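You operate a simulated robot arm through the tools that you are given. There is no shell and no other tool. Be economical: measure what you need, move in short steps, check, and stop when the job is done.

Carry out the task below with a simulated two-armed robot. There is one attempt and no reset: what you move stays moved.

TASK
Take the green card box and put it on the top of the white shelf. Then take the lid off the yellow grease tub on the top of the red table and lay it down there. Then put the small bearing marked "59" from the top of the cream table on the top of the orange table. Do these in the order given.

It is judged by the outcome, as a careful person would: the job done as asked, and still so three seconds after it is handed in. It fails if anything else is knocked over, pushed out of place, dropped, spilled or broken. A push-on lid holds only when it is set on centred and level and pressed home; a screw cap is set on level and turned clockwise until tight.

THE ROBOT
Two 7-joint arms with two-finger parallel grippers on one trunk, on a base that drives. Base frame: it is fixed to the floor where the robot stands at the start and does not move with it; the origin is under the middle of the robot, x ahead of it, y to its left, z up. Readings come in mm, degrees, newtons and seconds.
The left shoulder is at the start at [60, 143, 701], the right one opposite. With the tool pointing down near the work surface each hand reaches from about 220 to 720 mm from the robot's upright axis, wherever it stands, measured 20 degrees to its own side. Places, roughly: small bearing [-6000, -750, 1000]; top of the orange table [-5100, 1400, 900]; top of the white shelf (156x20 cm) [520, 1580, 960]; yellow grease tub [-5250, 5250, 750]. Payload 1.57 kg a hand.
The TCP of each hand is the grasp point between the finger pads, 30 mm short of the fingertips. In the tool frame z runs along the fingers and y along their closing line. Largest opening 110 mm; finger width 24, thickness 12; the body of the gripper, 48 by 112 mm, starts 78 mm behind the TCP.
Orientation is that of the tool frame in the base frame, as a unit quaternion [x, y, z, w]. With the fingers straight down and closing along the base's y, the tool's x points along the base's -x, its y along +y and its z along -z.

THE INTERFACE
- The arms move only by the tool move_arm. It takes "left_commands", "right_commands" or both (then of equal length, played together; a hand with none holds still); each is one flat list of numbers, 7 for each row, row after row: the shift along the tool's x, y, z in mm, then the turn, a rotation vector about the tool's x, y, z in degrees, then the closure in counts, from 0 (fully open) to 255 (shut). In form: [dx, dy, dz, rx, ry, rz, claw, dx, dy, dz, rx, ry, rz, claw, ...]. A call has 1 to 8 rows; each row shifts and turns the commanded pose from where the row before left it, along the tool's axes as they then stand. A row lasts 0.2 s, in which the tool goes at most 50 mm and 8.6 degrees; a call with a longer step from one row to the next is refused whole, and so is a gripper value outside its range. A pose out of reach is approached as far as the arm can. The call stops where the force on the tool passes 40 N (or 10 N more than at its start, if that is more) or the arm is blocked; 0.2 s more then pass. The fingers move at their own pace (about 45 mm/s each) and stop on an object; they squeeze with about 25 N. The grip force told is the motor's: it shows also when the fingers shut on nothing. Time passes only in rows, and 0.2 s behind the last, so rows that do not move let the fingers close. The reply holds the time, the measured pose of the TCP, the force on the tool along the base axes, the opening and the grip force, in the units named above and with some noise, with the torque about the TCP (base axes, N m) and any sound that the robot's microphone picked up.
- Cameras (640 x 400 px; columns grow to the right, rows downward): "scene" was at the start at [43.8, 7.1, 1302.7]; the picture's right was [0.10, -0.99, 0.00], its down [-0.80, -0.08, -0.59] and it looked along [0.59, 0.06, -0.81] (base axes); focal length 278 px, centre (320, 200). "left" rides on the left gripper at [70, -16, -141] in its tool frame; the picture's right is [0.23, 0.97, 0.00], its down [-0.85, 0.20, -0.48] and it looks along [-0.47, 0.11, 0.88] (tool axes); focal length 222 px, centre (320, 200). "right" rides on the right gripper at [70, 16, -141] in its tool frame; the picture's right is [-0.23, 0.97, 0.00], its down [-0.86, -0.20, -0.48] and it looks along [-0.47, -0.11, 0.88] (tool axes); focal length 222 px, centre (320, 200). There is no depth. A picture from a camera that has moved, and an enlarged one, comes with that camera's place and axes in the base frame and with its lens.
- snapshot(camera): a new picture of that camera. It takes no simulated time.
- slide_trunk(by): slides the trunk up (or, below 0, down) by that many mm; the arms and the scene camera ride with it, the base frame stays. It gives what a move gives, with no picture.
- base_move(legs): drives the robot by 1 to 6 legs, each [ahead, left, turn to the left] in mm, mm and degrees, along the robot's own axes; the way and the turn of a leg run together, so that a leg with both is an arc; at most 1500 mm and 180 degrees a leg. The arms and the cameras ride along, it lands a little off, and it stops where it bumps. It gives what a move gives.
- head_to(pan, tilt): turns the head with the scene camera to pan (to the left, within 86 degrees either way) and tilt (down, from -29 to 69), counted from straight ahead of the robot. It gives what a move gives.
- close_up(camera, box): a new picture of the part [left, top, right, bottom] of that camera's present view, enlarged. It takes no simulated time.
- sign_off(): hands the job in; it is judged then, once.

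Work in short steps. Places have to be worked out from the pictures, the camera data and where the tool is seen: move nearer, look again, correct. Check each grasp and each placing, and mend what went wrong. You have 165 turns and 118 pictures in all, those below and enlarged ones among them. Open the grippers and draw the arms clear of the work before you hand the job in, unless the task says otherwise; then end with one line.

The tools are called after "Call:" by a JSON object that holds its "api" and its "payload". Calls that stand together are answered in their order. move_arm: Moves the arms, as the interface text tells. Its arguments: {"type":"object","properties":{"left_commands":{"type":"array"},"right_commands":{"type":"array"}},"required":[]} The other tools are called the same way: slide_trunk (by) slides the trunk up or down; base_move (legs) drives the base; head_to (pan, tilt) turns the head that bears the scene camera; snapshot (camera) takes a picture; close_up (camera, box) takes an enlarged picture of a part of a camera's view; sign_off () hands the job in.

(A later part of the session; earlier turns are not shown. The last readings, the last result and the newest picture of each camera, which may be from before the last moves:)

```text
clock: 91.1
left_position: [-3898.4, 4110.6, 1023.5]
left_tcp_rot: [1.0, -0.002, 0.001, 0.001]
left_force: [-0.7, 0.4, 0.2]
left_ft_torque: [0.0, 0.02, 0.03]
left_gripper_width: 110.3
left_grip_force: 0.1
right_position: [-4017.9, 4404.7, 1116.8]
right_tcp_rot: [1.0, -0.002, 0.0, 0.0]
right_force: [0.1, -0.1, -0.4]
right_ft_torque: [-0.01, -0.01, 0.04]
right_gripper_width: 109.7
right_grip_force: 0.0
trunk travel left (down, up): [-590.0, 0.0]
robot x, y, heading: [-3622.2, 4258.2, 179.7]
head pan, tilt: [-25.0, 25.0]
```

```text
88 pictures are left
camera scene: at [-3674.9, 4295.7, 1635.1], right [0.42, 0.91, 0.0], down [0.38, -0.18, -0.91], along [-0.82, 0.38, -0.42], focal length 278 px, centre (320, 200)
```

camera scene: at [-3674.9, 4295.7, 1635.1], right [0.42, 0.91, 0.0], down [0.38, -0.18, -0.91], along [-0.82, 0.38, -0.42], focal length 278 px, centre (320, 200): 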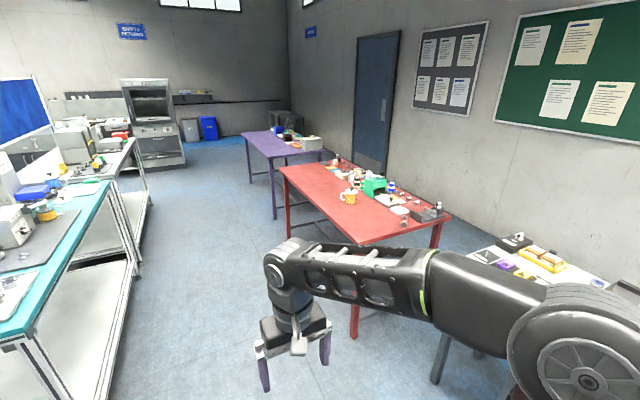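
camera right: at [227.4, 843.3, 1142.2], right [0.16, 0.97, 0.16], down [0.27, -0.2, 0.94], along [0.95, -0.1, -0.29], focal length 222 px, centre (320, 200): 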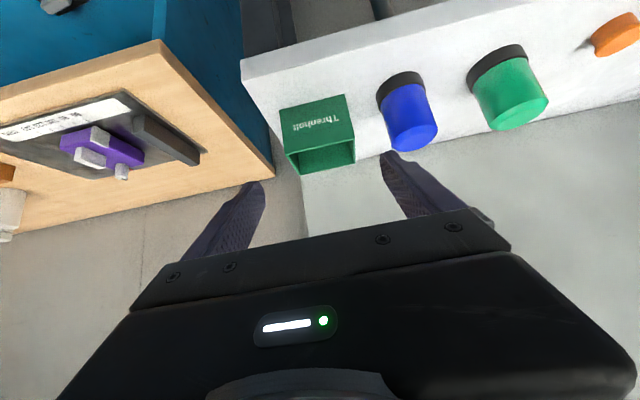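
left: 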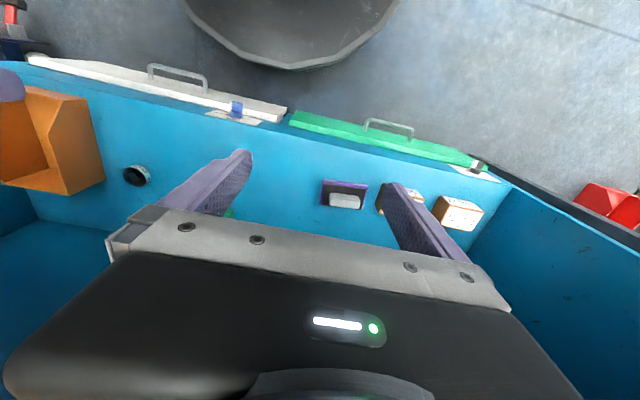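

Red table front edge ≈ y 5080; tub ≈ [−5300, 5290]. I drive on to x≈−5270 and turn to face the table (+y).

Call:
{"api": "base_move", "payload": {"legs": [[1500, 0, 0], [150, 0, 0], [0, 0, -90]]}}

Call:
{"api": "head_to", "payload": {"pan": 0, "tilt": 35}}

Call:
{"api": "snapshot", "payload": {"camera": "scene"}}

```text
clock: 103.2
left_position: [-5419.0, 4517.4, 1023.0]
left_tcp_rot: [0.719, -0.695, 0.001, 0.002]
left_force: [-0.2, -0.5, 0.0]
left_ft_torque: [0.0, 0.04, -0.02]
left_gripper_width: 110.0
left_grip_force: 0.0
right_position: [-5129.6, 4646.9, 1116.8]
right_tcp_rot: [0.719, -0.695, -0.001, 0.0]
right_force: [0.3, -0.6, -0.5]
right_ft_torque: [0.03, 0.03, 0.01]
right_gripper_width: 110.0
right_grip_force: 0.1
trunk travel left (down, up): [-590.0, 0.0]
robot x, y, heading: [-5260.9, 4244.5, 91.8]
head pan, tilt: [-25.0, 25.0]
```

```text
clock: 104.1
left_position: [-5419.2, 4516.4, 1022.6]
left_tcp_rot: [0.719, -0.695, 0.001, 0.001]
left_force: [-0.1, -0.2, 0.0]
left_ft_torque: [0.03, 0.01, 0.0]
left_gripper_width: 110.1
left_grip_force: 0.0
right_position: [-5130.8, 4647.4, 1115.9]
right_tcp_rot: [0.719, -0.695, 0.0, 0.0]
right_force: [0.6, -0.3, 0.2]
right_ft_torque: [-0.02, 0.01, 0.02]
right_gripper_width: 110.0
right_grip_force: 0.1
trunk travel left (down, up): [-590.0, 0.0]
robot x, y, heading: [-5262.3, 4247.7, 92.0]
head pan, tilt: [0.0, 35.0]
```

```text
87 pictures are left
camera scene: at [-5264.4, 4304.0, 1619.4], right [1.0, 0.03, 0.0], down [0.02, -0.57, -0.82], along [-0.03, 0.82, -0.57], focal length 278 px, centre (320, 200)
```

scene: 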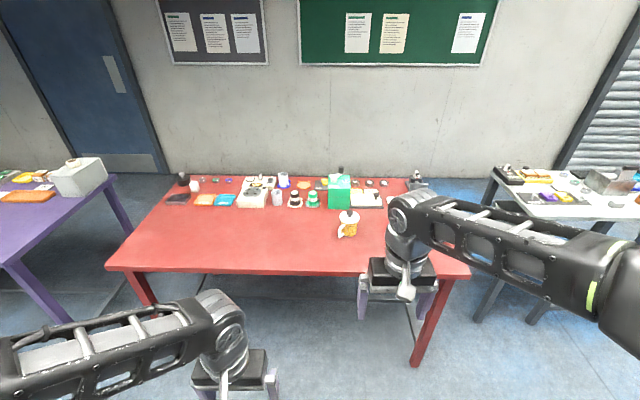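

I enlarge the tub.

Call:
{"api": "close_up", "payload": {"camera": "scene", "box": [316, 195, 380, 245]}}

```text
8.00 times, centred on (348, 220) of scene
camera zoom: at [-5264.4, 4304.0, 1619.4], right [1.0, 0.03, 0.0], down [0.02, -0.57, -0.82], along [-0.03, 0.82, -0.57], focal length 2228 px, centre (96, 40)
```

zoom: 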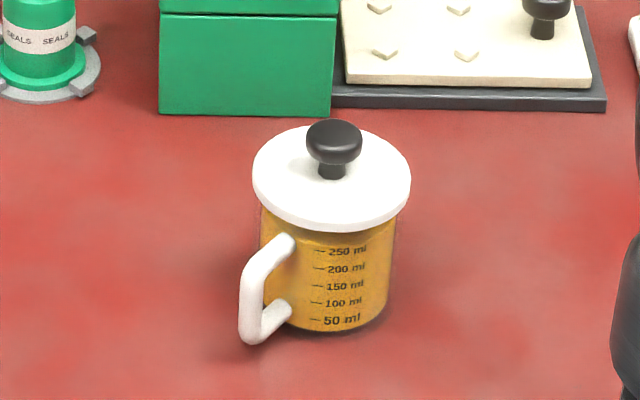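

This is a graduated jug with lid; I check the rest of the table for a more fitting "yellow grease tub".

Call:
{"api": "close_up", "payload": {"camera": "scene", "box": [150, 160, 310, 220]}}

Call:
{"api": "close_up", "payload": {"camera": "scene", "box": [270, 160, 430, 220]}}

```text
4.00 times, centred on (230, 190) of scene
camera zoom: at [-5264.4, 4304.0, 1619.4], right [1.0, 0.03, 0.0], down [0.02, -0.57, -0.82], along [-0.03, 0.82, -0.57], focal length 1114 px, centre (680, 240)
```

zoom: 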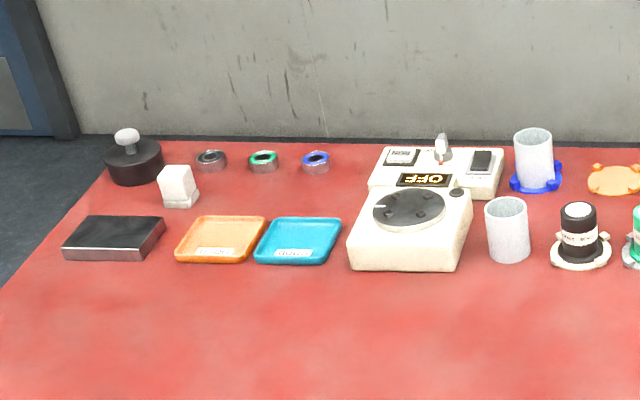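

```text
4.00 times, centred on (350, 190) of scene
camera zoom: at [-5264.4, 4304.0, 1619.4], right [1.0, 0.03, 0.0], down [0.02, -0.57, -0.82], along [-0.03, 0.82, -0.57], focal length 1114 px, centre (200, 240)
```

zoom: 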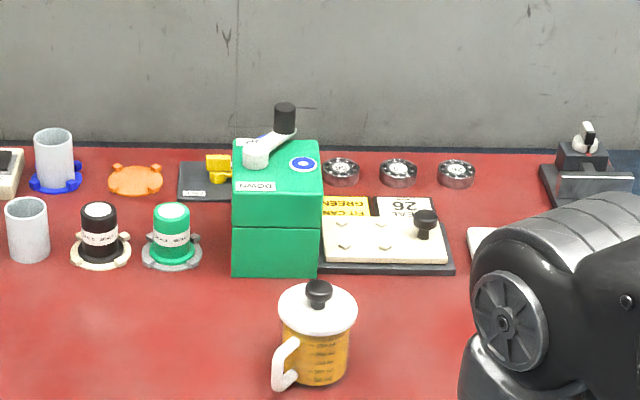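

The jug is the only lidded yellow tub. I lower the trunk 150 and drive ahead 480 mm, with the right hand then short of and above the tub.

Call:
{"api": "slide_trunk", "payload": {"by": -150}}

Call:
{"api": "base_move", "payload": {"legs": [[480, 0, -2]]}}

Call:
{"api": "head_to", "payload": {"pan": -5, "tilt": 50}}

Call:
{"api": "snapshot", "payload": {"camera": "scene"}}

Call:
{"api": "snapshot", "payload": {"camera": "right"}}

```text
clock: 105.8
left_position: [-5419.3, 4517.0, 872.5]
left_tcp_rot: [0.719, -0.695, 0.0, 0.002]
left_force: [-0.2, 0.1, 0.3]
left_ft_torque: [0.01, -0.02, 0.0]
left_gripper_width: 110.3
left_grip_force: 0.0
right_position: [-5131.9, 4647.1, 967.6]
right_tcp_rot: [0.719, -0.695, -0.001, 0.0]
right_force: [0.6, 0.6, -0.4]
right_ft_torque: [0.02, -0.02, 0.0]
right_gripper_width: 109.7
right_grip_force: 0.0
trunk travel left (down, up): [-440.0, 150.0]
robot x, y, heading: [-5261.2, 4245.6, 91.8]
head pan, tilt: [0.0, 35.0]
```

```text
clock: 108.7
left_position: [-5419.5, 5006.2, 871.7]
left_tcp_rot: [0.708, -0.706, 0.001, 0.002]
left_force: [-0.1, 0.5, 0.2]
left_ft_torque: [-0.01, -0.01, 0.01]
left_gripper_width: 109.8
left_grip_force: 0.0
right_position: [-5128.7, 5128.1, 966.5]
right_tcp_rot: [0.708, -0.706, 0.0, 0.0]
right_force: [0.3, -0.4, -0.3]
right_ft_torque: [-0.03, 0.02, 0.0]
right_gripper_width: 109.9
right_grip_force: 0.1
trunk travel left (down, up): [-440.0, 150.0]
robot x, y, heading: [-5272.0, 4729.2, 90.3]
head pan, tilt: [0.0, 35.0]
```

```text
clock: 109.5
left_position: [-5420.7, 5005.0, 871.5]
left_tcp_rot: [0.709, -0.705, 0.001, 0.002]
left_force: [-0.5, -0.6, 0.2]
left_ft_torque: [0.01, -0.02, -0.02]
left_gripper_width: 109.8
left_grip_force: 0.0
right_position: [-5128.0, 5126.4, 966.5]
right_tcp_rot: [0.709, -0.705, 0.0, 0.0]
right_force: [-0.4, 0.6, -0.4]
right_ft_torque: [-0.01, 0.01, -0.03]
right_gripper_width: 110.3
right_grip_force: 0.1
trunk travel left (down, up): [-440.0, 150.0]
robot x, y, heading: [-5272.7, 4731.9, 90.2]
head pan, tilt: [-5.0, 50.0]
```

```text
83 pictures are left
camera scene: at [-5265.4, 4776.7, 1447.7], right [1.0, -0.08, 0.0], down [-0.06, -0.76, -0.64], along [0.05, 0.64, -0.77], focal length 278 px, centre (320, 200)
```

scene: 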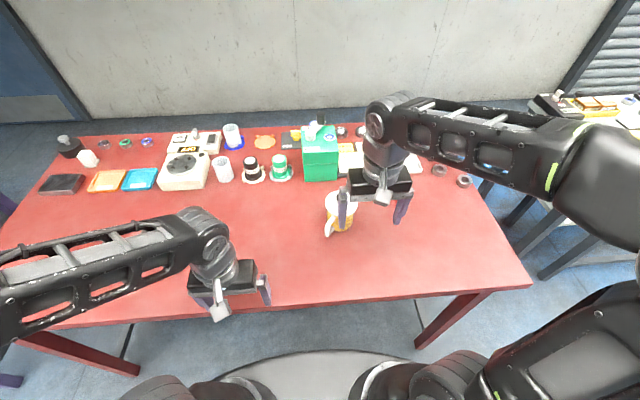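

```text
82 pictures are left
camera right: at [-5144.5, 5057.2, 1109.0], right [-0.97, 0.22, 0.0], down [0.2, 0.86, 0.48], along [0.11, 0.47, -0.88], focal length 222 px, centre (320, 200)
```

right: 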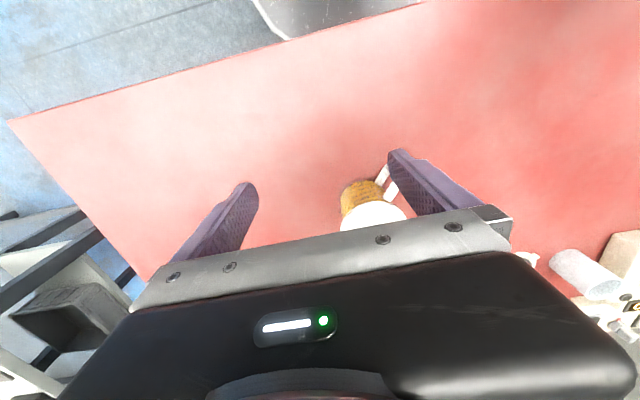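

Tub foot ≈ [−5183, 5285], table ≈ 740. I move the right hand over it at height and look down.

Call:
{"api": "move_arm", "payload": {"right_commands": [-35, 13, 0, 0, 0, 0, 0, -35, 13, 0, 0, 0, 0, 0, -35, 13, 0, 0, 0, 0, 0, -35, 13, 0, 0, 0, 0, 0]}}

Call:
{"api": "snapshot", "payload": {"camera": "right"}}

Call:
{"api": "close_up", "payload": {"camera": "scene", "box": [280, 140, 440, 240]}}

```text
clock: 110.5
left_position: [-5420.0, 5006.1, 872.5]
left_tcp_rot: [0.708, -0.706, 0.001, 0.001]
left_force: [0.8, -0.4, -0.3]
left_ft_torque: [-0.02, 0.01, 0.01]
left_gripper_width: 110.1
left_grip_force: 0.1
right_position: [-5179.8, 5266.6, 968.7]
right_tcp_rot: [0.708, -0.706, 0.001, 0.001]
right_force: [0.0, 0.0, 0.1]
right_ft_torque: [-0.04, 0.0, 0.01]
right_gripper_width: 109.9
right_grip_force: 0.0
trunk travel left (down, up): [-440.0, 150.0]
robot x, y, heading: [-5273.7, 4731.3, 90.0]
head pan, tilt: [-5.0, 50.0]
```

```text
81 pictures are left
camera right: at [-5196.1, 5196.7, 1109.4], right [-0.97, 0.22, 0.0], down [0.2, 0.86, 0.48], along [0.11, 0.47, -0.88], focal length 222 px, centre (320, 200)
```

right: 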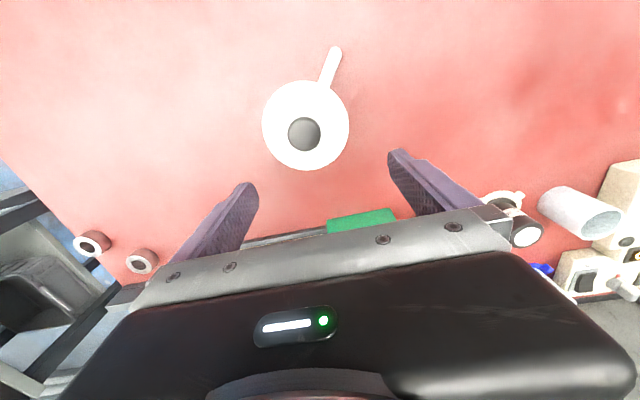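

```text
4.00 times, centred on (360, 190) of scene
camera zoom: at [-5265.7, 4777.4, 1447.6], right [1.0, -0.08, 0.0], down [-0.06, -0.76, -0.64], along [0.05, 0.64, -0.77], focal length 1114 px, centre (160, 240)
```

zoom: 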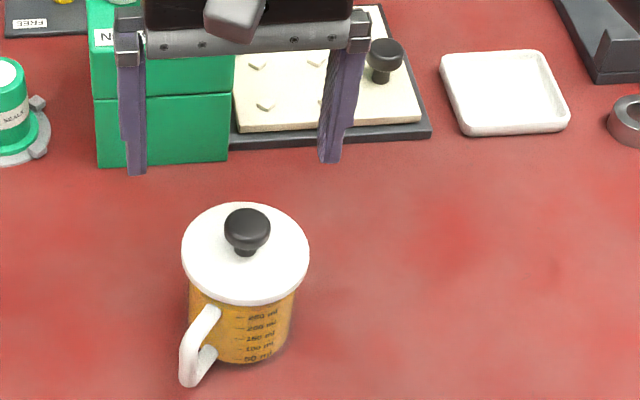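

Knob top ≈ [−5173.5, 5234, 910], lid top ≈ 879. I centre the hand over it and come down to TCP z 930, then check.

Call:
{"api": "move_arm", "payload": {"right_commands": [32.6, -6.5, 0, 0, 0, 0, 0, 0, 0, 20, 0, 0, 0, 0, 0, 0, 18, 0, 0, 0, 0]}}

Call:
{"api": "snapshot", "payload": {"camera": "right"}}

Call:
{"api": "close_up", "payload": {"camera": "scene", "box": [280, 140, 440, 240]}}

```text
clock: 111.3
left_position: [-5419.9, 5005.4, 873.0]
left_tcp_rot: [0.708, -0.706, 0.0, 0.002]
left_force: [0.6, -0.3, 0.2]
left_ft_torque: [0.01, -0.02, 0.0]
left_gripper_width: 110.1
left_grip_force: 0.0
right_position: [-5172.2, 5232.8, 929.1]
right_tcp_rot: [0.708, -0.706, 0.0, 0.0]
right_force: [0.3, 0.0, 0.5]
right_ft_torque: [0.01, -0.03, 0.0]
right_gripper_width: 109.9
right_grip_force: 0.1
trunk travel left (down, up): [-440.0, 150.0]
robot x, y, heading: [-5275.3, 4729.2, 90.2]
head pan, tilt: [-5.0, 50.0]
```

```text
79 pictures are left
camera right: at [-5189.0, 5164.2, 1071.0], right [-0.97, 0.22, 0.0], down [0.2, 0.86, 0.48], along [0.11, 0.47, -0.88], focal length 222 px, centre (320, 200)
```

right: 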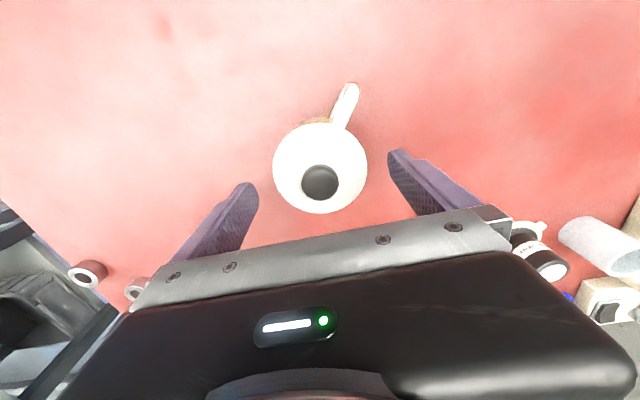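

```text
4.00 times, centred on (360, 190) of scene
camera zoom: at [-5265.4, 4776.8, 1447.7], right [1.0, -0.08, 0.0], down [-0.06, -0.76, -0.64], along [0.05, 0.64, -0.77], focal length 1114 px, centre (160, 240)
```

zoom: 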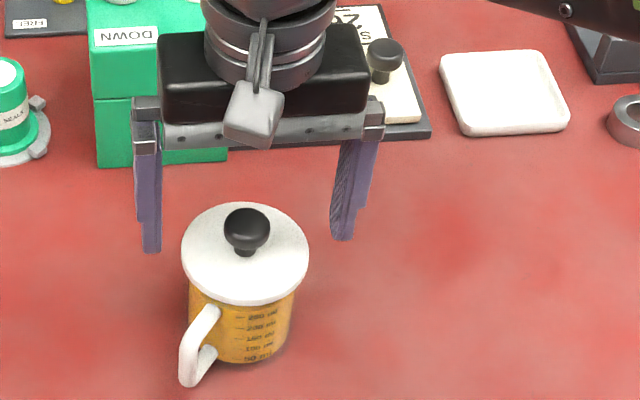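

Three views agree: knob top z≈912 at [−5173, 5234]. I lower 14 mm and close on the knob.

Call:
{"api": "move_arm", "payload": {"right_commands": [-1, 1, 14, 0, 0, 0, 0, 0, 0, 0, 0, 0, 0, 230, 0, 0, 0, 0, 0, 0, 230, 0, 0, 0, 0, 0, 0, 230, 0, 0, 0, 0, 0, 0, 230, 0, 0, 0, 0, 0, 0, 230]}}

Call:
{"api": "close_up", "payload": {"camera": "scene", "box": [280, 140, 440, 240]}}

Call:
{"api": "snapshot", "payload": {"camera": "right"}}

```text
clock: 112.7
left_position: [-5420.3, 5005.6, 872.5]
left_tcp_rot: [0.708, -0.706, 0.001, 0.002]
left_force: [-0.6, 0.0, 0.4]
left_ft_torque: [0.03, -0.02, 0.02]
left_gripper_width: 109.9
left_grip_force: 0.2
right_position: [-5172.7, 5236.7, 914.3]
right_tcp_rot: [0.709, -0.706, -0.001, 0.0]
right_force: [-0.8, 0.4, -1.1]
right_ft_torque: [0.03, -0.03, -0.04]
right_gripper_width: 82.0
right_grip_force: 24.7
trunk travel left (down, up): [-440.0, 150.0]
robot x, y, heading: [-5272.8, 4729.1, 90.0]
head pan, tilt: [-5.0, 50.0]
heard: snap
```

```text
4.00 times, centred on (360, 190) of scene
camera zoom: at [-5265.4, 4776.7, 1447.6], right [1.0, -0.08, 0.0], down [-0.06, -0.76, -0.64], along [0.05, 0.64, -0.77], focal length 1114 px, centre (160, 240)
```

zoom: 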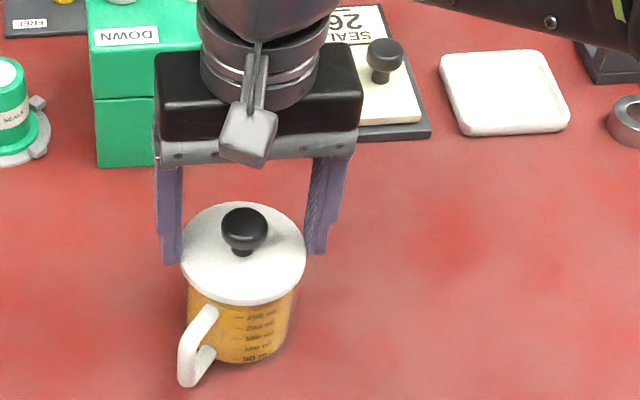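

```text
76 pictures are left
camera right: at [-5190.6, 5165.5, 1056.4], right [-0.97, 0.22, 0.0], down [0.2, 0.86, 0.48], along [0.11, 0.47, -0.88], focal length 222 px, centre (320, 200)
```

right: 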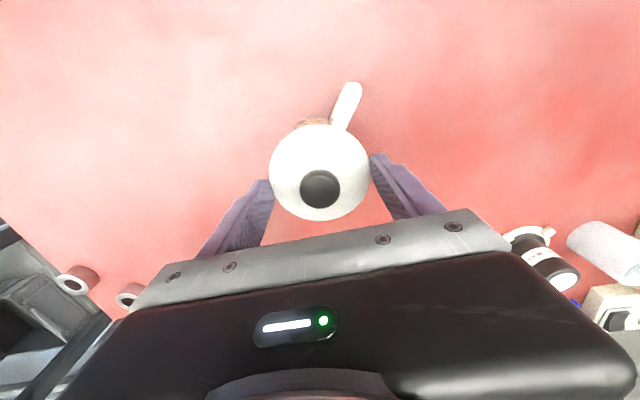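

The fingertips have closed on the lid's rim (82 mm) and there was a snap — the lid may have popped loose. I lift gently 6 mm and see whether only the lid comes.

Call:
{"api": "move_arm", "payload": {"right_commands": [0, 0, -2, 0, 0, 0, 230, 0, 0, -2, 0, 0, 0, 230, 0, 0, -2, 0, 0, 0, 230]}}

Call:
{"api": "close_up", "payload": {"camera": "scene", "box": [300, 170, 380, 240]}}

```text
clock: 113.5
left_position: [-5419.9, 5004.1, 872.3]
left_tcp_rot: [0.708, -0.706, 0.0, 0.002]
left_force: [-0.3, 0.6, -0.9]
left_ft_torque: [0.03, 0.0, -0.03]
left_gripper_width: 110.0
left_grip_force: 0.0
right_position: [-5174.8, 5235.0, 921.0]
right_tcp_rot: [0.709, -0.705, 0.0, 0.0]
right_force: [0.2, 0.5, -0.8]
right_ft_torque: [0.0, -0.01, 0.01]
right_gripper_width: 82.2
right_grip_force: 24.8
trunk travel left (down, up): [-440.0, 150.0]
robot x, y, heading: [-5273.7, 4728.7, 90.4]
head pan, tilt: [-5.0, 50.0]
```

```text
5.71 times, centred on (340, 205) of scene
camera zoom: at [-5265.4, 4776.7, 1447.6], right [1.0, -0.08, 0.0], down [-0.06, -0.76, -0.64], along [0.05, 0.64, -0.77], focal length 1591 px, centre (206, 171)
```

zoom: 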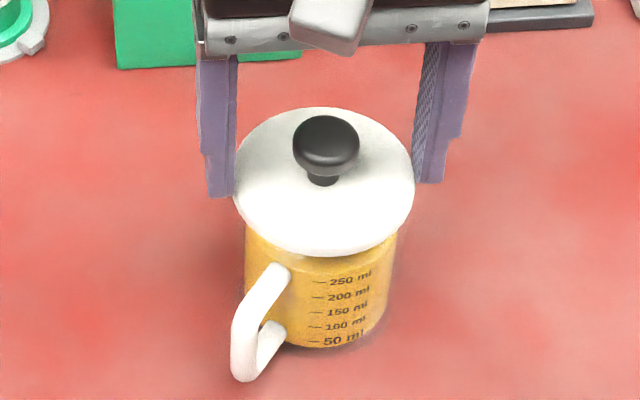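

The load is nearly nil, so seemingly only the lid moves. I lift 15 mm more and compare.

Call:
{"api": "move_arm", "payload": {"right_commands": [0, 0, -5, 0, 0, 0, 230, 0, 0, -5, 0, 0, 0, 230, 0, 0, -5, 0, 0, 0, 230]}}

Call:
{"api": "close_up", "payload": {"camera": "scene", "box": [300, 170, 380, 240]}}

```text
clock: 114.3
left_position: [-5420.1, 5005.1, 873.0]
left_tcp_rot: [0.709, -0.705, 0.001, 0.002]
left_force: [-0.7, -0.7, -0.8]
left_ft_torque: [-0.01, 0.01, 0.0]
left_gripper_width: 110.4
left_grip_force: 0.0
right_position: [-5174.2, 5234.9, 936.1]
right_tcp_rot: [0.708, -0.706, 0.0, 0.0]
right_force: [-0.3, -0.1, -0.3]
right_ft_torque: [-0.01, 0.03, -0.03]
right_gripper_width: 82.1
right_grip_force: 24.6
trunk travel left (down, up): [-440.0, 150.0]
robot x, y, heading: [-5272.2, 4732.5, 90.4]
head pan, tilt: [-5.0, 50.0]
```

```text
5.71 times, centred on (340, 205) of scene
camera zoom: at [-5265.4, 4776.7, 1447.6], right [1.0, -0.08, 0.0], down [-0.06, -0.76, -0.64], along [0.05, 0.64, -0.77], focal length 1591 px, centre (206, 171)
```

zoom: 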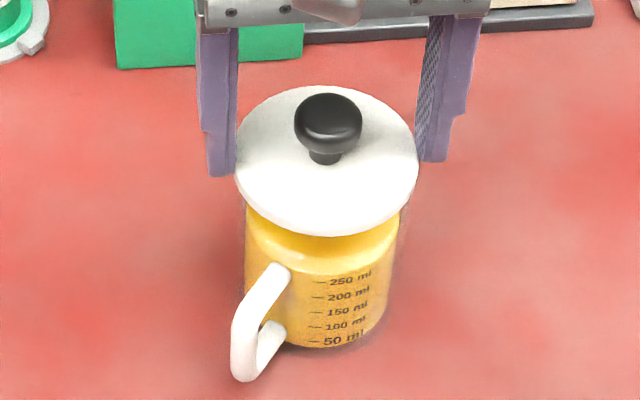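

The lid is off and the tub stays put. I raise it clear, carry it 135 mm to the right over bare table, and look before lowering.

Call:
{"api": "move_arm", "payload": {"right_commands": [0, 0, -20, 0, 0, 0, 230, 0, 0, -20, 0, 0, 0, 230, 6, -27, 0, 0, 0, 0, 230, 6, -27, 0, 0, 0, 0, 230, 6, -27, 0, 0, 0, 0, 230, 6, -27, 0, 0, 0, 0, 230, 6, -27, 0, 0, 0, 0, 230]}}

Call:
{"api": "snapshot", "payload": {"camera": "right"}}

Call:
{"api": "close_up", "payload": {"camera": "scene", "box": [280, 140, 440, 240]}}

```text
clock: 115.9
left_position: [-5420.4, 5006.2, 872.7]
left_tcp_rot: [0.708, -0.706, 0.001, 0.002]
left_force: [-0.7, -0.1, 0.3]
left_ft_torque: [0.03, -0.04, 0.03]
left_gripper_width: 109.9
left_grip_force: 0.1
right_position: [-5038.8, 5205.1, 976.9]
right_tcp_rot: [0.709, -0.706, 0.0, -0.001]
right_force: [0.0, 0.0, -0.7]
right_ft_torque: [-0.01, 0.02, 0.01]
right_gripper_width: 82.1
right_grip_force: 24.8
trunk travel left (down, up): [-440.0, 150.0]
robot x, y, heading: [-5273.3, 4731.3, 90.1]
head pan, tilt: [-5.0, 50.0]
```

```text
73 pictures are left
camera right: at [-5055.0, 5135.8, 1118.0], right [-0.97, 0.22, 0.0], down [0.2, 0.86, 0.48], along [0.11, 0.47, -0.88], focal length 222 px, centre (320, 200)
```

right: 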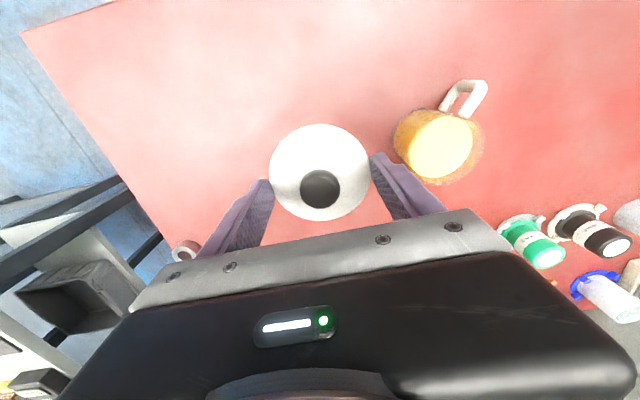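

```text
4.00 times, centred on (360, 190) of scene
camera zoom: at [-5265.1, 4776.5, 1447.6], right [1.0, -0.08, 0.0], down [-0.06, -0.76, -0.64], along [0.05, 0.64, -0.77], focal length 1114 px, centre (160, 240)
```

zoom: 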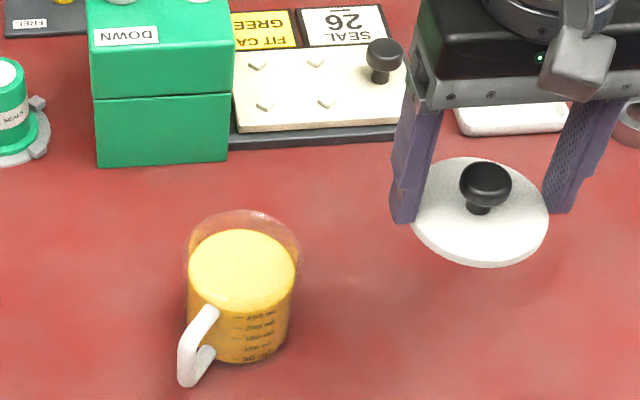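

Bare table underneath. I shift 25 mm further from the tub and lower to TCP z≈850, then feel for the table.

Call:
{"api": "move_arm", "payload": {"right_commands": [0, -25, 0, 0, 0, 0, 230, 0, 0, 30, 0, 0, 0, 230, 0, 0, 30, 0, 0, 0, 230, 0, 0, 30, 0, 0, 0, 230, 0, 0, 30, 0, 0, 0, 230]}}

Call:
{"api": "close_up", "payload": {"camera": "scene", "box": [300, 140, 460, 240]}}

Call:
{"api": "move_arm", "payload": {"right_commands": [0, 0, 3, 0, 0, 0, 230, 0, 0, 3, 0, 0, 0, 230, 0, 0, 3, 0, 0, 0, 230]}}

```text
clock: 117.1
left_position: [-5419.7, 5006.3, 872.3]
left_tcp_rot: [0.708, -0.706, 0.001, 0.001]
left_force: [0.4, 0.9, 0.8]
left_ft_torque: [-0.01, 0.01, -0.05]
left_gripper_width: 109.8
left_grip_force: 0.1
right_position: [-5014.7, 5206.3, 854.8]
right_tcp_rot: [0.708, -0.706, 0.001, 0.0]
right_force: [-0.3, -0.1, -0.2]
right_ft_torque: [-0.02, 0.02, 0.0]
right_gripper_width: 82.1
right_grip_force: 25.1
trunk travel left (down, up): [-440.0, 150.0]
robot x, y, heading: [-5275.4, 4735.1, 90.2]
head pan, tilt: [-5.0, 50.0]
```

```text
4.00 times, centred on (380, 190) of scene
camera zoom: at [-5265.3, 4777.0, 1447.6], right [1.0, -0.08, 0.0], down [-0.06, -0.76, -0.64], along [0.05, 0.64, -0.77], focal length 1114 px, centre (80, 240)
```

zoom: 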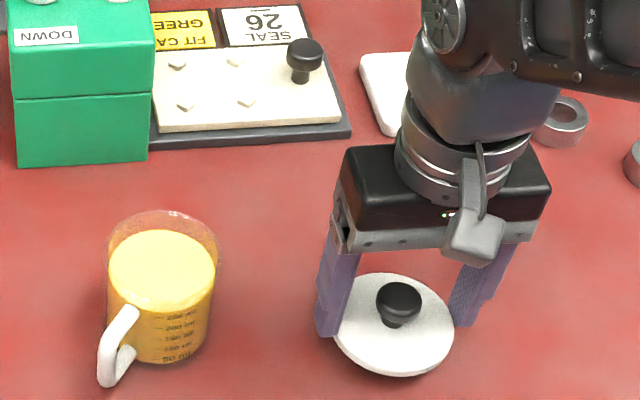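

```text
clock: 117.9
left_position: [-5420.5, 5006.3, 873.2]
left_tcp_rot: [0.708, -0.706, 0.0, 0.002]
left_force: [-0.4, 0.1, 0.1]
left_ft_torque: [0.02, 0.0, -0.01]
left_gripper_width: 110.0
left_grip_force: 0.1
right_position: [-5014.8, 5205.9, 848.5]
right_tcp_rot: [0.709, -0.706, 0.0, -0.001]
right_force: [-0.2, 0.5, -0.9]
right_ft_torque: [0.0, 0.01, 0.03]
right_gripper_width: 82.4
right_grip_force: 24.7
trunk travel left (down, up): [-440.0, 150.0]
robot x, y, heading: [-5272.8, 4730.6, 90.2]
head pan, tilt: [-5.0, 50.0]
```

Still free; I keep lowering in 2 mm rows.

Call:
{"api": "move_arm", "payload": {"right_commands": [0, 0, 2, 0, 0, 0, 230, 0, 0, 2, 0, 0, 0, 230, 0, 0, 2, 0, 0, 0, 230, 0, 0, 2, 0, 0, 0, 230, 0, 0, 2, 0, 0, 0, 230, 0, 0, 2, 0, 0, 0, 230]}}

```text
clock: 119.3
left_position: [-5419.3, 5004.6, 873.1]
left_tcp_rot: [0.709, -0.706, 0.001, 0.0]
left_force: [0.3, -0.3, -0.3]
left_ft_torque: [-0.02, -0.01, 0.0]
left_gripper_width: 110.0
left_grip_force: 0.1
right_position: [-5015.0, 5205.7, 837.3]
right_tcp_rot: [0.709, -0.706, -0.002, -0.002]
right_force: [0.4, -2.4, 22.5]
right_ft_torque: [-0.36, 0.05, 0.05]
right_gripper_width: 82.4
right_grip_force: 24.7
trunk travel left (down, up): [-440.0, 150.0]
robot x, y, heading: [-5274.3, 4733.4, 90.2]
head pan, tilt: [-5.0, 50.0]
```

Contact (22 N up). I ease 3 mm, open, and rise.

Call:
{"api": "move_arm", "payload": {"right_commands": [0, 0, -2.5, 0, 0, 0, 230, 0, 0, 0, 0, 0, 0, 20, 0, 0, 0, 0, 0, 0, 20, 0, 0, 0, 0, 0, 0, 20, 0, 0, -40, 0, 0, 0, 20, 0, 0, -45, 0, 0, 0, 20, 0, 0, -45, 0, 0, 0, 20]}}

Call:
{"api": "close_up", "payload": {"camera": "scene", "box": [300, 140, 460, 240]}}

```text
clock: 120.9
left_position: [-5420.1, 5006.0, 872.0]
left_tcp_rot: [0.708, -0.706, 0.001, 0.001]
left_force: [-0.3, -0.1, 0.2]
left_ft_torque: [0.01, 0.0, -0.03]
left_gripper_width: 109.9
left_grip_force: 0.1
right_position: [-5012.9, 5204.4, 970.3]
right_tcp_rot: [0.708, -0.706, 0.0, 0.0]
right_force: [0.9, -0.2, 0.4]
right_ft_torque: [0.02, 0.01, -0.02]
right_gripper_width: 101.2
right_grip_force: 0.1
trunk travel left (down, up): [-440.0, 150.0]
robot x, y, heading: [-5275.3, 4730.8, 90.0]
head pan, tilt: [-5.0, 50.0]
```

```text
4.00 times, centred on (380, 190) of scene
camera zoom: at [-5265.4, 4776.4, 1447.6], right [1.0, -0.08, 0.0], down [-0.06, -0.76, -0.64], along [0.05, 0.64, -0.77], focal length 1114 px, centre (80, 240)
```

zoom: 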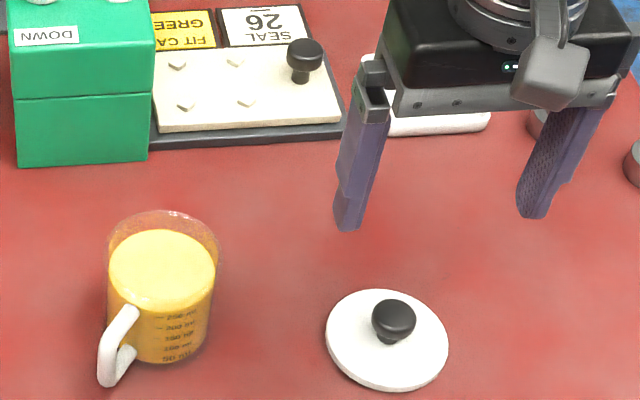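

The lid lies flat beside the tub, undisturbed. I retract the right hand, back off, raise the trunk, turn to face −y side and look for a route to the cream table.

Call:
{"api": "move_arm", "payload": {"right_commands": [40, 30, 0, 0, 0, 0, 0, 40, 30, 0, 0, 0, 0, 0, 40, 20, 0, 0, 0, 0, 0]}}

Call:
{"api": "base_move", "payload": {"legs": [[-450, 0, 0], [0, 0, 120]]}}

Call:
{"api": "slide_trunk", "payload": {"by": 150}}

Call:
{"api": "head_to", "payload": {"pan": 0, "tilt": 20}}

Call:
{"api": "snapshot", "payload": {"camera": "scene"}}

```text
clock: 121.7
left_position: [-5420.5, 5004.5, 871.8]
left_tcp_rot: [0.708, -0.706, 0.002, 0.001]
left_force: [-0.4, -0.4, -1.0]
left_ft_torque: [0.02, -0.02, 0.03]
left_gripper_width: 110.0
left_grip_force: 0.0
right_position: [-5094.5, 5085.0, 966.3]
right_tcp_rot: [0.709, -0.705, 0.0, -0.001]
right_force: [-0.2, 0.4, -0.3]
right_ft_torque: [0.05, -0.02, 0.01]
right_gripper_width: 109.9
right_grip_force: 0.0
trunk travel left (down, up): [-440.0, 150.0]
robot x, y, heading: [-5271.8, 4731.2, 90.4]
head pan, tilt: [-5.0, 50.0]
```

```text
clock: 129.4
left_position: [-5432.9, 4012.0, 872.5]
left_tcp_rot: [0.964, 0.266, 0.001, 0.0]
left_force: [0.8, 0.2, -0.9]
left_ft_torque: [-0.02, -0.03, 0.0]
left_gripper_width: 109.9
left_grip_force: 0.0
right_position: [-5667.6, 4251.8, 966.5]
right_tcp_rot: [0.964, 0.266, 0.0, 0.0]
right_force: [0.3, -0.5, 0.5]
right_ft_torque: [-0.03, 0.0, -0.03]
right_gripper_width: 109.8
right_grip_force: 0.0
trunk travel left (down, up): [-440.0, 150.0]
robot x, y, heading: [-5270.5, 4280.1, -149.3]
head pan, tilt: [-5.0, 50.0]
```

```text
clock: 131.2
left_position: [-5432.6, 4011.9, 1022.5]
left_tcp_rot: [0.964, 0.266, 0.002, 0.0]
left_force: [0.2, -0.2, -0.9]
left_ft_torque: [0.0, -0.01, -0.01]
left_gripper_width: 110.1
left_grip_force: 0.0
right_position: [-5668.5, 4252.0, 1115.7]
right_tcp_rot: [0.964, 0.266, 0.001, 0.0]
right_force: [-0.3, 0.6, -0.6]
right_ft_torque: [-0.01, 0.02, 0.02]
right_gripper_width: 109.9
right_grip_force: 0.0
trunk travel left (down, up): [-590.0, 0.0]
robot x, y, heading: [-5270.5, 4277.8, -149.1]
head pan, tilt: [-5.0, 50.0]
```

```text
clock: 132.1
left_position: [-5432.5, 4012.2, 1021.8]
left_tcp_rot: [0.964, 0.266, 0.002, 0.0]
left_force: [-0.2, -0.2, 0.2]
left_ft_torque: [-0.01, 0.0, 0.0]
left_gripper_width: 109.9
left_grip_force: 0.0
right_position: [-5667.1, 4251.7, 1116.4]
right_tcp_rot: [0.964, 0.266, 0.0, 0.0]
right_force: [0.4, -0.3, -1.1]
right_ft_torque: [0.01, -0.02, 0.02]
right_gripper_width: 109.9
right_grip_force: 0.0
trunk travel left (down, up): [-590.0, 0.0]
robot x, y, heading: [-5270.6, 4276.8, -148.8]
head pan, tilt: [0.0, 20.0]
```

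```text
69 pictures are left
camera scene: at [-5324.8, 4247.1, 1643.1], right [-0.51, 0.86, 0.0], down [0.29, 0.18, -0.94], along [-0.81, -0.48, -0.34], focal length 278 px, centre (320, 200)
```

scene: 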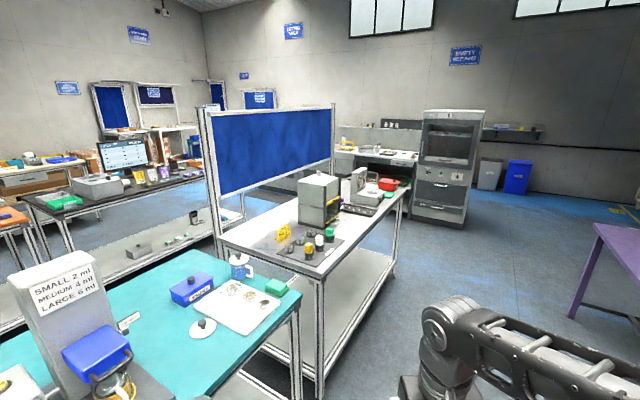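

Benches block the direct way, so I go back the known way: reverse along the corridor (heading 180), then strafe to −y.

Call:
{"api": "base_move", "payload": {"legs": [[0, 0, -31], [-1500, 0, 0], [-1500, 0, 0], [-1500, 0, 0], [-270, 0, 0]]}}

```text
clock: 156.8
left_position: [-759.7, 3965.9, 1021.7]
left_tcp_rot: [1.0, -0.021, 0.0, 0.001]
left_force: [0.4, -0.3, -0.1]
left_ft_torque: [-0.01, 0.02, -0.01]
left_gripper_width: 109.8
left_grip_force: 0.1
right_position: [-824.2, 4295.6, 1117.1]
right_tcp_rot: [1.0, -0.021, -0.002, 0.0]
right_force: [0.1, -0.2, 0.5]
right_ft_torque: [0.03, 0.05, 0.0]
right_gripper_width: 110.2
right_grip_force: 0.0
trunk travel left (down, up): [-590.0, 0.0]
robot x, y, heading: [-478.6, 4100.6, 177.7]
head pan, tilt: [0.0, 20.0]
```

Position is good; now strafe 3700 mm toward −y in three legs and look along −x.

Call:
{"api": "base_move", "payload": {"legs": [[0, 0, 2.5], [0, 1500, 0], [0, 1500, 0], [0, 800, 0]]}}

Call:
{"api": "snapshot", "payload": {"camera": "scene"}}

```text
clock: 175.5
left_position: [-797.5, 166.1, 1022.6]
left_tcp_rot: [1.0, -0.01, 0.001, 0.001]
left_force: [0.6, 1.5, -0.3]
left_ft_torque: [-0.01, -0.02, -0.04]
left_gripper_width: 110.0
left_grip_force: 0.1
right_position: [-870.3, 493.4, 1116.2]
right_tcp_rot: [1.0, -0.009, 0.0, 0.001]
right_force: [-0.2, -1.3, 0.6]
right_ft_torque: [0.02, 0.01, -0.02]
right_gripper_width: 109.9
right_grip_force: 0.0
trunk travel left (down, up): [-590.0, 0.0]
robot x, y, heading: [-518.4, 308.2, 178.9]
head pan, tilt: [0.0, 20.0]
```

```text
68 pictures are left
camera scene: at [-581.8, 307.5, 1643.2], right [0.02, 1.0, 0.0], down [0.34, -0.01, -0.94], along [-0.94, 0.02, -0.34], focal length 278 px, centre (320, 200)
```

scene: 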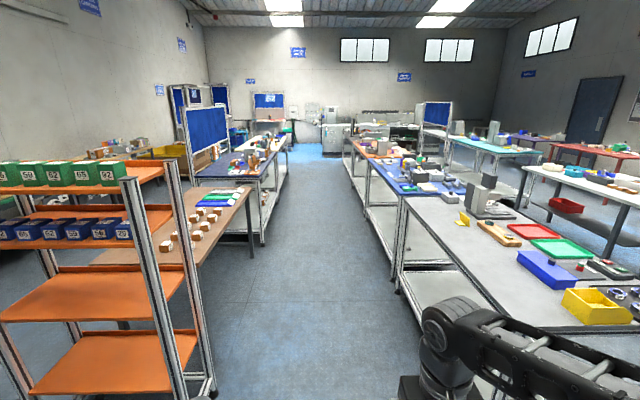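

On the left an orange rack with numbered green and blue boxes appears. I enlarge it, and the aisle ahead.

Call:
{"api": "close_up", "payload": {"camera": "scene", "box": [0, 140, 160, 250]}}

Call:
{"api": "close_up", "payload": {"camera": "scene", "box": [100, 100, 420, 260]}}

```text
3.64 times, centred on (80, 195) of scene
camera zoom: at [-581.8, 307.5, 1643.2], right [0.02, 1.0, 0.0], down [0.34, -0.01, -0.94], along [-0.94, 0.02, -0.34], focal length 1013 px, centre (1193, 218)
```

zoom: 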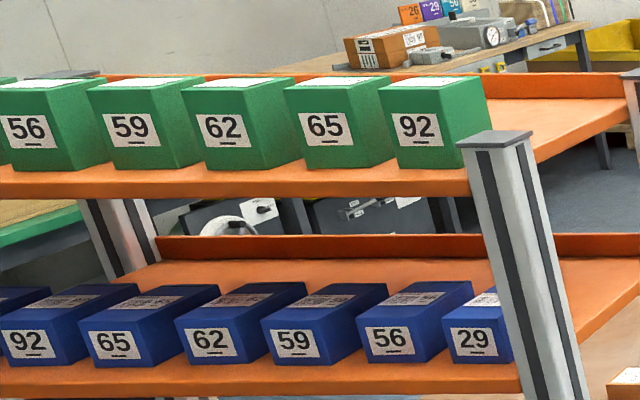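

```text
2.00 times, centred on (260, 180) of scene
camera zoom: at [-581.8, 307.5, 1643.2], right [0.02, 1.0, 0.0], down [0.34, -0.01, -0.94], along [-0.94, 0.02, -0.34], focal length 557 px, centre (440, 240)
```

zoom: 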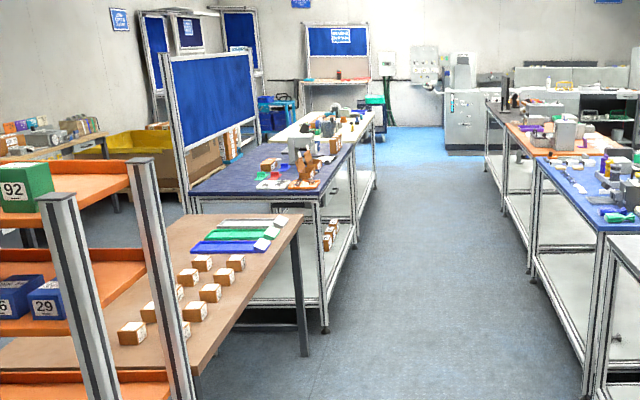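

The rack boxes are closed numbered stock, so the open Threnholt one was the right "green card box". The aisle ahead (y −300…1000) is clear; I drive down it 4500 mm.

Call:
{"api": "base_move", "payload": {"legs": [[1500, 0, 0], [1500, 0, 0], [1500, 0, 0]]}}

Call:
{"api": "head_to", "payload": {"pan": 35, "tilt": 25}}

Call:
{"api": "snapshot", "payload": {"camera": "scene"}}

Call:
{"api": "head_to", "payload": {"pan": -50, "tilt": 30}}

Call:
{"api": "snapshot", "payload": {"camera": "scene"}}

```text
clock: 196.9
left_position: [-5279.3, 104.4, 1021.3]
left_tcp_rot: [1.0, 0.006, 0.002, 0.001]
left_force: [-0.1, 0.1, -0.3]
left_ft_torque: [0.01, 0.01, 0.01]
left_gripper_width: 110.3
left_grip_force: 0.0
right_position: [-5362.5, 429.6, 1115.6]
right_tcp_rot: [1.0, 0.006, 0.0, 0.0]
right_force: [0.0, -0.1, -0.3]
right_ft_torque: [-0.03, -0.02, -0.01]
right_gripper_width: 109.8
right_grip_force: 0.1
trunk travel left (down, up): [-590.0, 0.0]
robot x, y, heading: [-5006.4, 250.2, -179.4]
head pan, tilt: [0.0, 20.0]
```

```text
clock: 197.9
left_position: [-5280.8, 103.4, 1023.2]
left_tcp_rot: [1.0, 0.007, 0.002, 0.001]
left_force: [0.2, -0.2, 0.3]
left_ft_torque: [0.02, 0.0, 0.01]
left_gripper_width: 110.2
left_grip_force: 0.1
right_position: [-5362.4, 429.6, 1116.4]
right_tcp_rot: [1.0, 0.008, 0.0, 0.0]
right_force: [-0.7, -0.7, 0.4]
right_ft_torque: [0.01, -0.05, -0.03]
right_gripper_width: 110.1
right_grip_force: 0.1
trunk travel left (down, up): [-590.0, 0.0]
robot x, y, heading: [-5006.6, 256.8, -179.4]
head pan, tilt: [35.0, 25.0]
```

```text
65 pictures are left
camera scene: at [-5049.9, 200.4, 1635.1], right [-0.58, 0.81, 0.0], down [0.34, 0.25, -0.91], along [-0.74, -0.53, -0.42], focal length 278 px, centre (320, 200)
```

scene: 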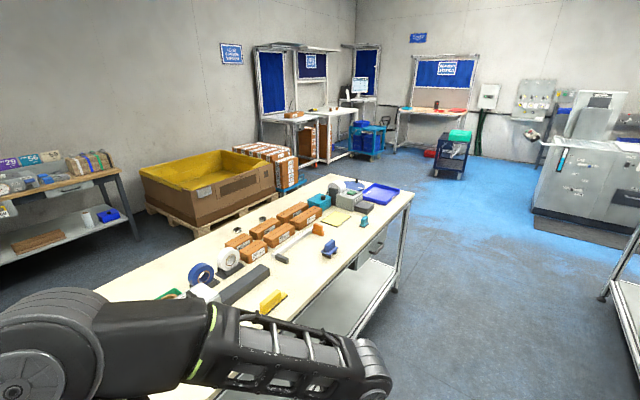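

```text
clock: 199.5
left_position: [-5280.3, 103.4, 1022.8]
left_tcp_rot: [1.0, 0.006, 0.001, 0.001]
left_force: [-0.5, 0.8, 0.4]
left_ft_torque: [-0.04, 0.02, 0.02]
left_gripper_width: 110.1
left_grip_force: 0.0
right_position: [-5362.7, 429.1, 1116.2]
right_tcp_rot: [1.0, 0.007, 0.0, 0.001]
right_force: [0.2, 0.6, 0.8]
right_ft_torque: [0.0, 0.01, -0.01]
right_gripper_width: 110.4
right_grip_force: 0.0
trunk travel left (down, up): [-590.0, 0.0]
robot x, y, heading: [-5003.6, 252.9, -179.3]
head pan, tilt: [-50.0, 30.0]
```

```text
64 pictures are left
camera scene: at [-5034.1, 322.6, 1627.2], right [0.76, 0.65, 0.0], down [0.33, -0.38, -0.87], along [-0.57, 0.66, -0.5], focal length 278 px, centre (320, 200)
```

scene: 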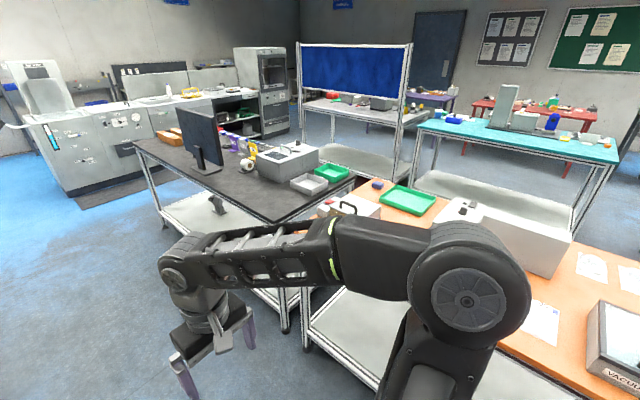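

I enlarge the cream table around the bearing's rough place.

Call:
{"api": "head_to", "payload": {"pan": 40, "tilt": 30}}

Call:
{"api": "close_up", "payload": {"camera": "scene", "box": [200, 120, 420, 280]}}

```text
clock: 201.2
left_position: [-5279.0, 104.3, 1022.0]
left_tcp_rot: [1.0, 0.006, 0.002, 0.001]
left_force: [-0.8, -0.4, -0.5]
left_ft_torque: [0.02, -0.05, 0.02]
left_gripper_width: 109.9
left_grip_force: 0.0
right_position: [-5363.2, 429.3, 1116.7]
right_tcp_rot: [1.0, 0.007, -0.001, 0.0]
right_force: [-0.2, -0.1, 0.7]
right_ft_torque: [-0.04, 0.0, 0.02]
right_gripper_width: 110.3
right_grip_force: 0.0
trunk travel left (down, up): [-590.0, 0.0]
robot x, y, heading: [-5006.2, 250.9, -179.2]
head pan, tilt: [40.0, 30.0]
```

```text
2.50 times, centred on (310, 200) of scene
camera zoom: at [-5043.6, 195.1, 1627.2], right [-0.65, 0.76, 0.0], down [0.38, 0.33, -0.87], along [-0.66, -0.56, -0.5], focal length 696 px, centre (345, 200)
```

zoom: 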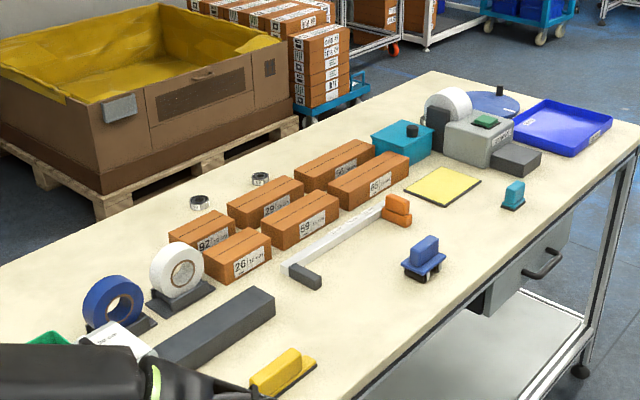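

The two silver rings behind the boxes (≈[−5890, −756] and [−5754, −777]) are small bearings near the table's back edge (y≈−850), too deep from this side. I go round the table's far end to its back side.

Call:
{"api": "base_move", "payload": {"legs": [[1500, 0, -0.8], [750, 0, 0]]}}

Call:
{"api": "head_to", "payload": {"pan": 80, "tilt": 30}}

Call:
{"api": "snapshot", "payload": {"camera": "scene"}}

```text
clock: 212.4
left_position: [-7567.1, 131.1, 1021.1]
left_tcp_rot: [1.0, -0.01, 0.002, 0.001]
left_force: [0.7, 0.1, -0.4]
left_ft_torque: [0.01, 0.0, -0.03]
left_gripper_width: 110.0
left_grip_force: 0.0
right_position: [-7639.2, 457.6, 1115.0]
right_tcp_rot: [1.0, -0.011, 0.0, 0.0]
right_force: [-0.2, -0.2, 0.5]
right_ft_torque: [-0.01, -0.02, 0.02]
right_gripper_width: 110.0
right_grip_force: 0.0
trunk travel left (down, up): [-590.0, 0.0]
robot x, y, heading: [-7287.4, 269.6, 178.7]
head pan, tilt: [40.0, 30.0]
```

```text
clock: 213.5
left_position: [-7567.3, 129.9, 1023.1]
left_tcp_rot: [1.0, -0.011, 0.002, 0.001]
left_force: [0.1, -0.1, 0.6]
left_ft_torque: [0.02, -0.01, 0.01]
left_gripper_width: 110.0
left_grip_force: 0.1
right_position: [-7639.8, 459.0, 1115.3]
right_tcp_rot: [1.0, -0.01, -0.001, 0.0]
right_force: [0.4, -0.7, 0.5]
right_ft_torque: [0.03, -0.03, -0.05]
right_gripper_width: 110.0
right_grip_force: 0.1
trunk travel left (down, up): [-590.0, 0.0]
robot x, y, heading: [-7289.2, 271.1, 178.8]
head pan, tilt: [80.0, 30.0]
```

```text
62 pictures are left
camera scene: at [-7274.9, 181.5, 1627.2], right [-0.98, 0.19, 0.0], down [0.1, 0.49, -0.87], along [-0.17, -0.85, -0.5], focal length 278 px, centre (320, 200)
```

scene: 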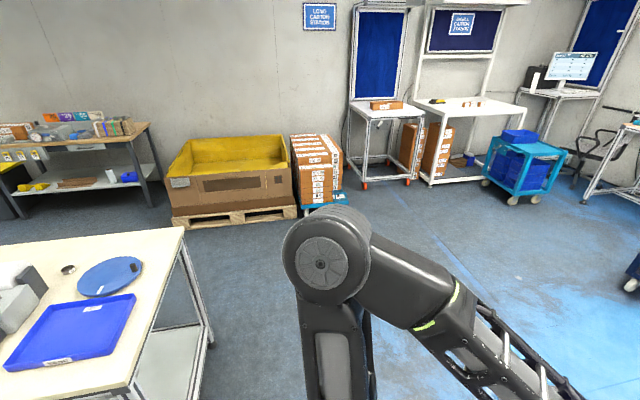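

Aisle behind the table is 1.5 m wide and free. I strafe to y≈−1520, turn to face +y, and strafe right to x≈−5880.

Call:
{"api": "base_move", "payload": {"legs": [[0, 1400, 0], [0, 380, 0], [0, 0, -88.8], [0, -1400, 0]]}}

Call:
{"api": "head_to", "payload": {"pan": 0, "tilt": 40}}

Call:
{"api": "snapshot", "payload": {"camera": "scene"}}

```text
clock: 232.7
left_position: [-6088.0, -1213.7, 1022.8]
left_tcp_rot: [0.709, -0.705, 0.001, 0.001]
left_force: [0.5, 0.2, 0.0]
left_ft_torque: [0.02, 0.01, 0.01]
left_gripper_width: 110.1
left_grip_force: 0.0
right_position: [-5761.1, -1133.6, 1116.8]
right_tcp_rot: [0.71, -0.705, 0.001, 0.0]
right_force: [-0.4, 0.2, -0.2]
right_ft_torque: [0.01, 0.03, 0.0]
right_gripper_width: 109.9
right_grip_force: 0.0
trunk travel left (down, up): [-590.0, 0.0]
robot x, y, heading: [-5938.5, -1493.2, 90.1]
head pan, tilt: [80.0, 30.0]
```

```text
clock: 234.2
left_position: [-6087.5, -1214.7, 1022.6]
left_tcp_rot: [0.71, -0.705, 0.0, 0.002]
left_force: [-0.3, 0.2, -0.1]
left_ft_torque: [0.01, -0.01, -0.02]
left_gripper_width: 110.2
left_grip_force: 0.3
right_position: [-5761.6, -1133.0, 1116.1]
right_tcp_rot: [0.71, -0.704, 0.0, 0.0]
right_force: [-1.0, 0.1, 0.0]
right_ft_torque: [-0.05, 0.0, 0.0]
right_gripper_width: 110.0
right_grip_force: 0.0
trunk travel left (down, up): [-590.0, 0.0]
robot x, y, heading: [-5935.9, -1490.0, 90.4]
head pan, tilt: [0.0, 40.0]
```

```text
61 pictures are left
camera scene: at [-5938.6, -1435.2, 1611.8], right [1.0, 0.01, 0.0], down [0.01, -0.64, -0.77], along [-0.01, 0.77, -0.64], focal length 278 px, centre (320, 200)
```

scene: 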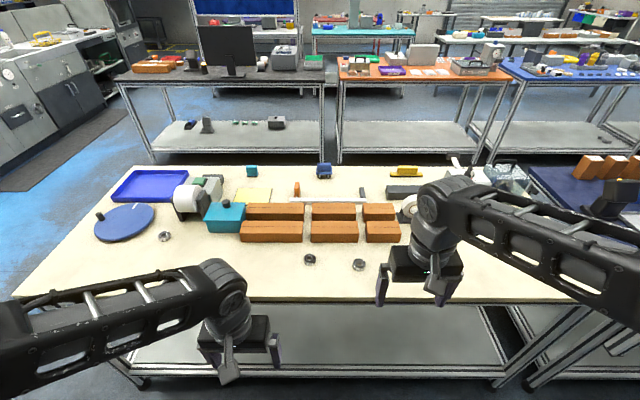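

Three small bearings visible: (164,237), (310,260), (358,265). I zoom to read their markings.

Call:
{"api": "close_up", "payload": {"camera": "scene", "box": [294, 245, 374, 280]}}

Call:
{"api": "close_up", "payload": {"camera": "scene", "box": [144, 222, 184, 252]}}

```text
8.00 times, centred on (334, 262) of scene
camera zoom: at [-5938.6, -1435.2, 1611.8], right [1.0, 0.01, 0.0], down [0.01, -0.64, -0.77], along [-0.01, 0.77, -0.64], focal length 2228 px, centre (208, -300)
```

zoom: 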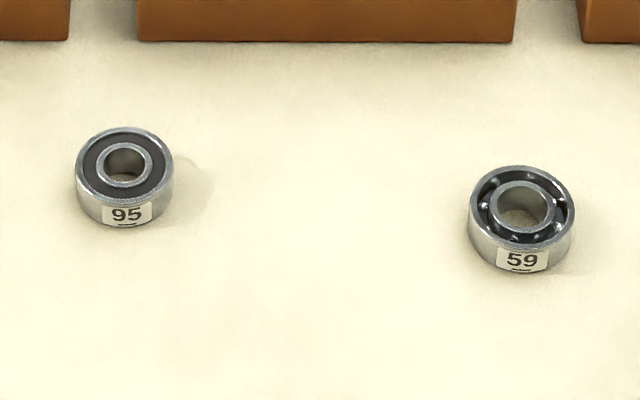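

```text
13.33 times, centred on (164, 237) of scene
camera zoom: at [-5938.6, -1435.2, 1611.8], right [1.0, 0.01, 0.0], down [0.01, -0.64, -0.77], along [-0.01, 0.77, -0.64], focal length 3713 px, centre (2400, -293)
```

zoom: 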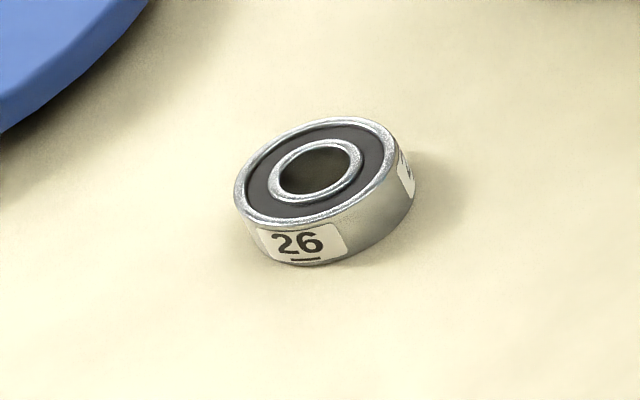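

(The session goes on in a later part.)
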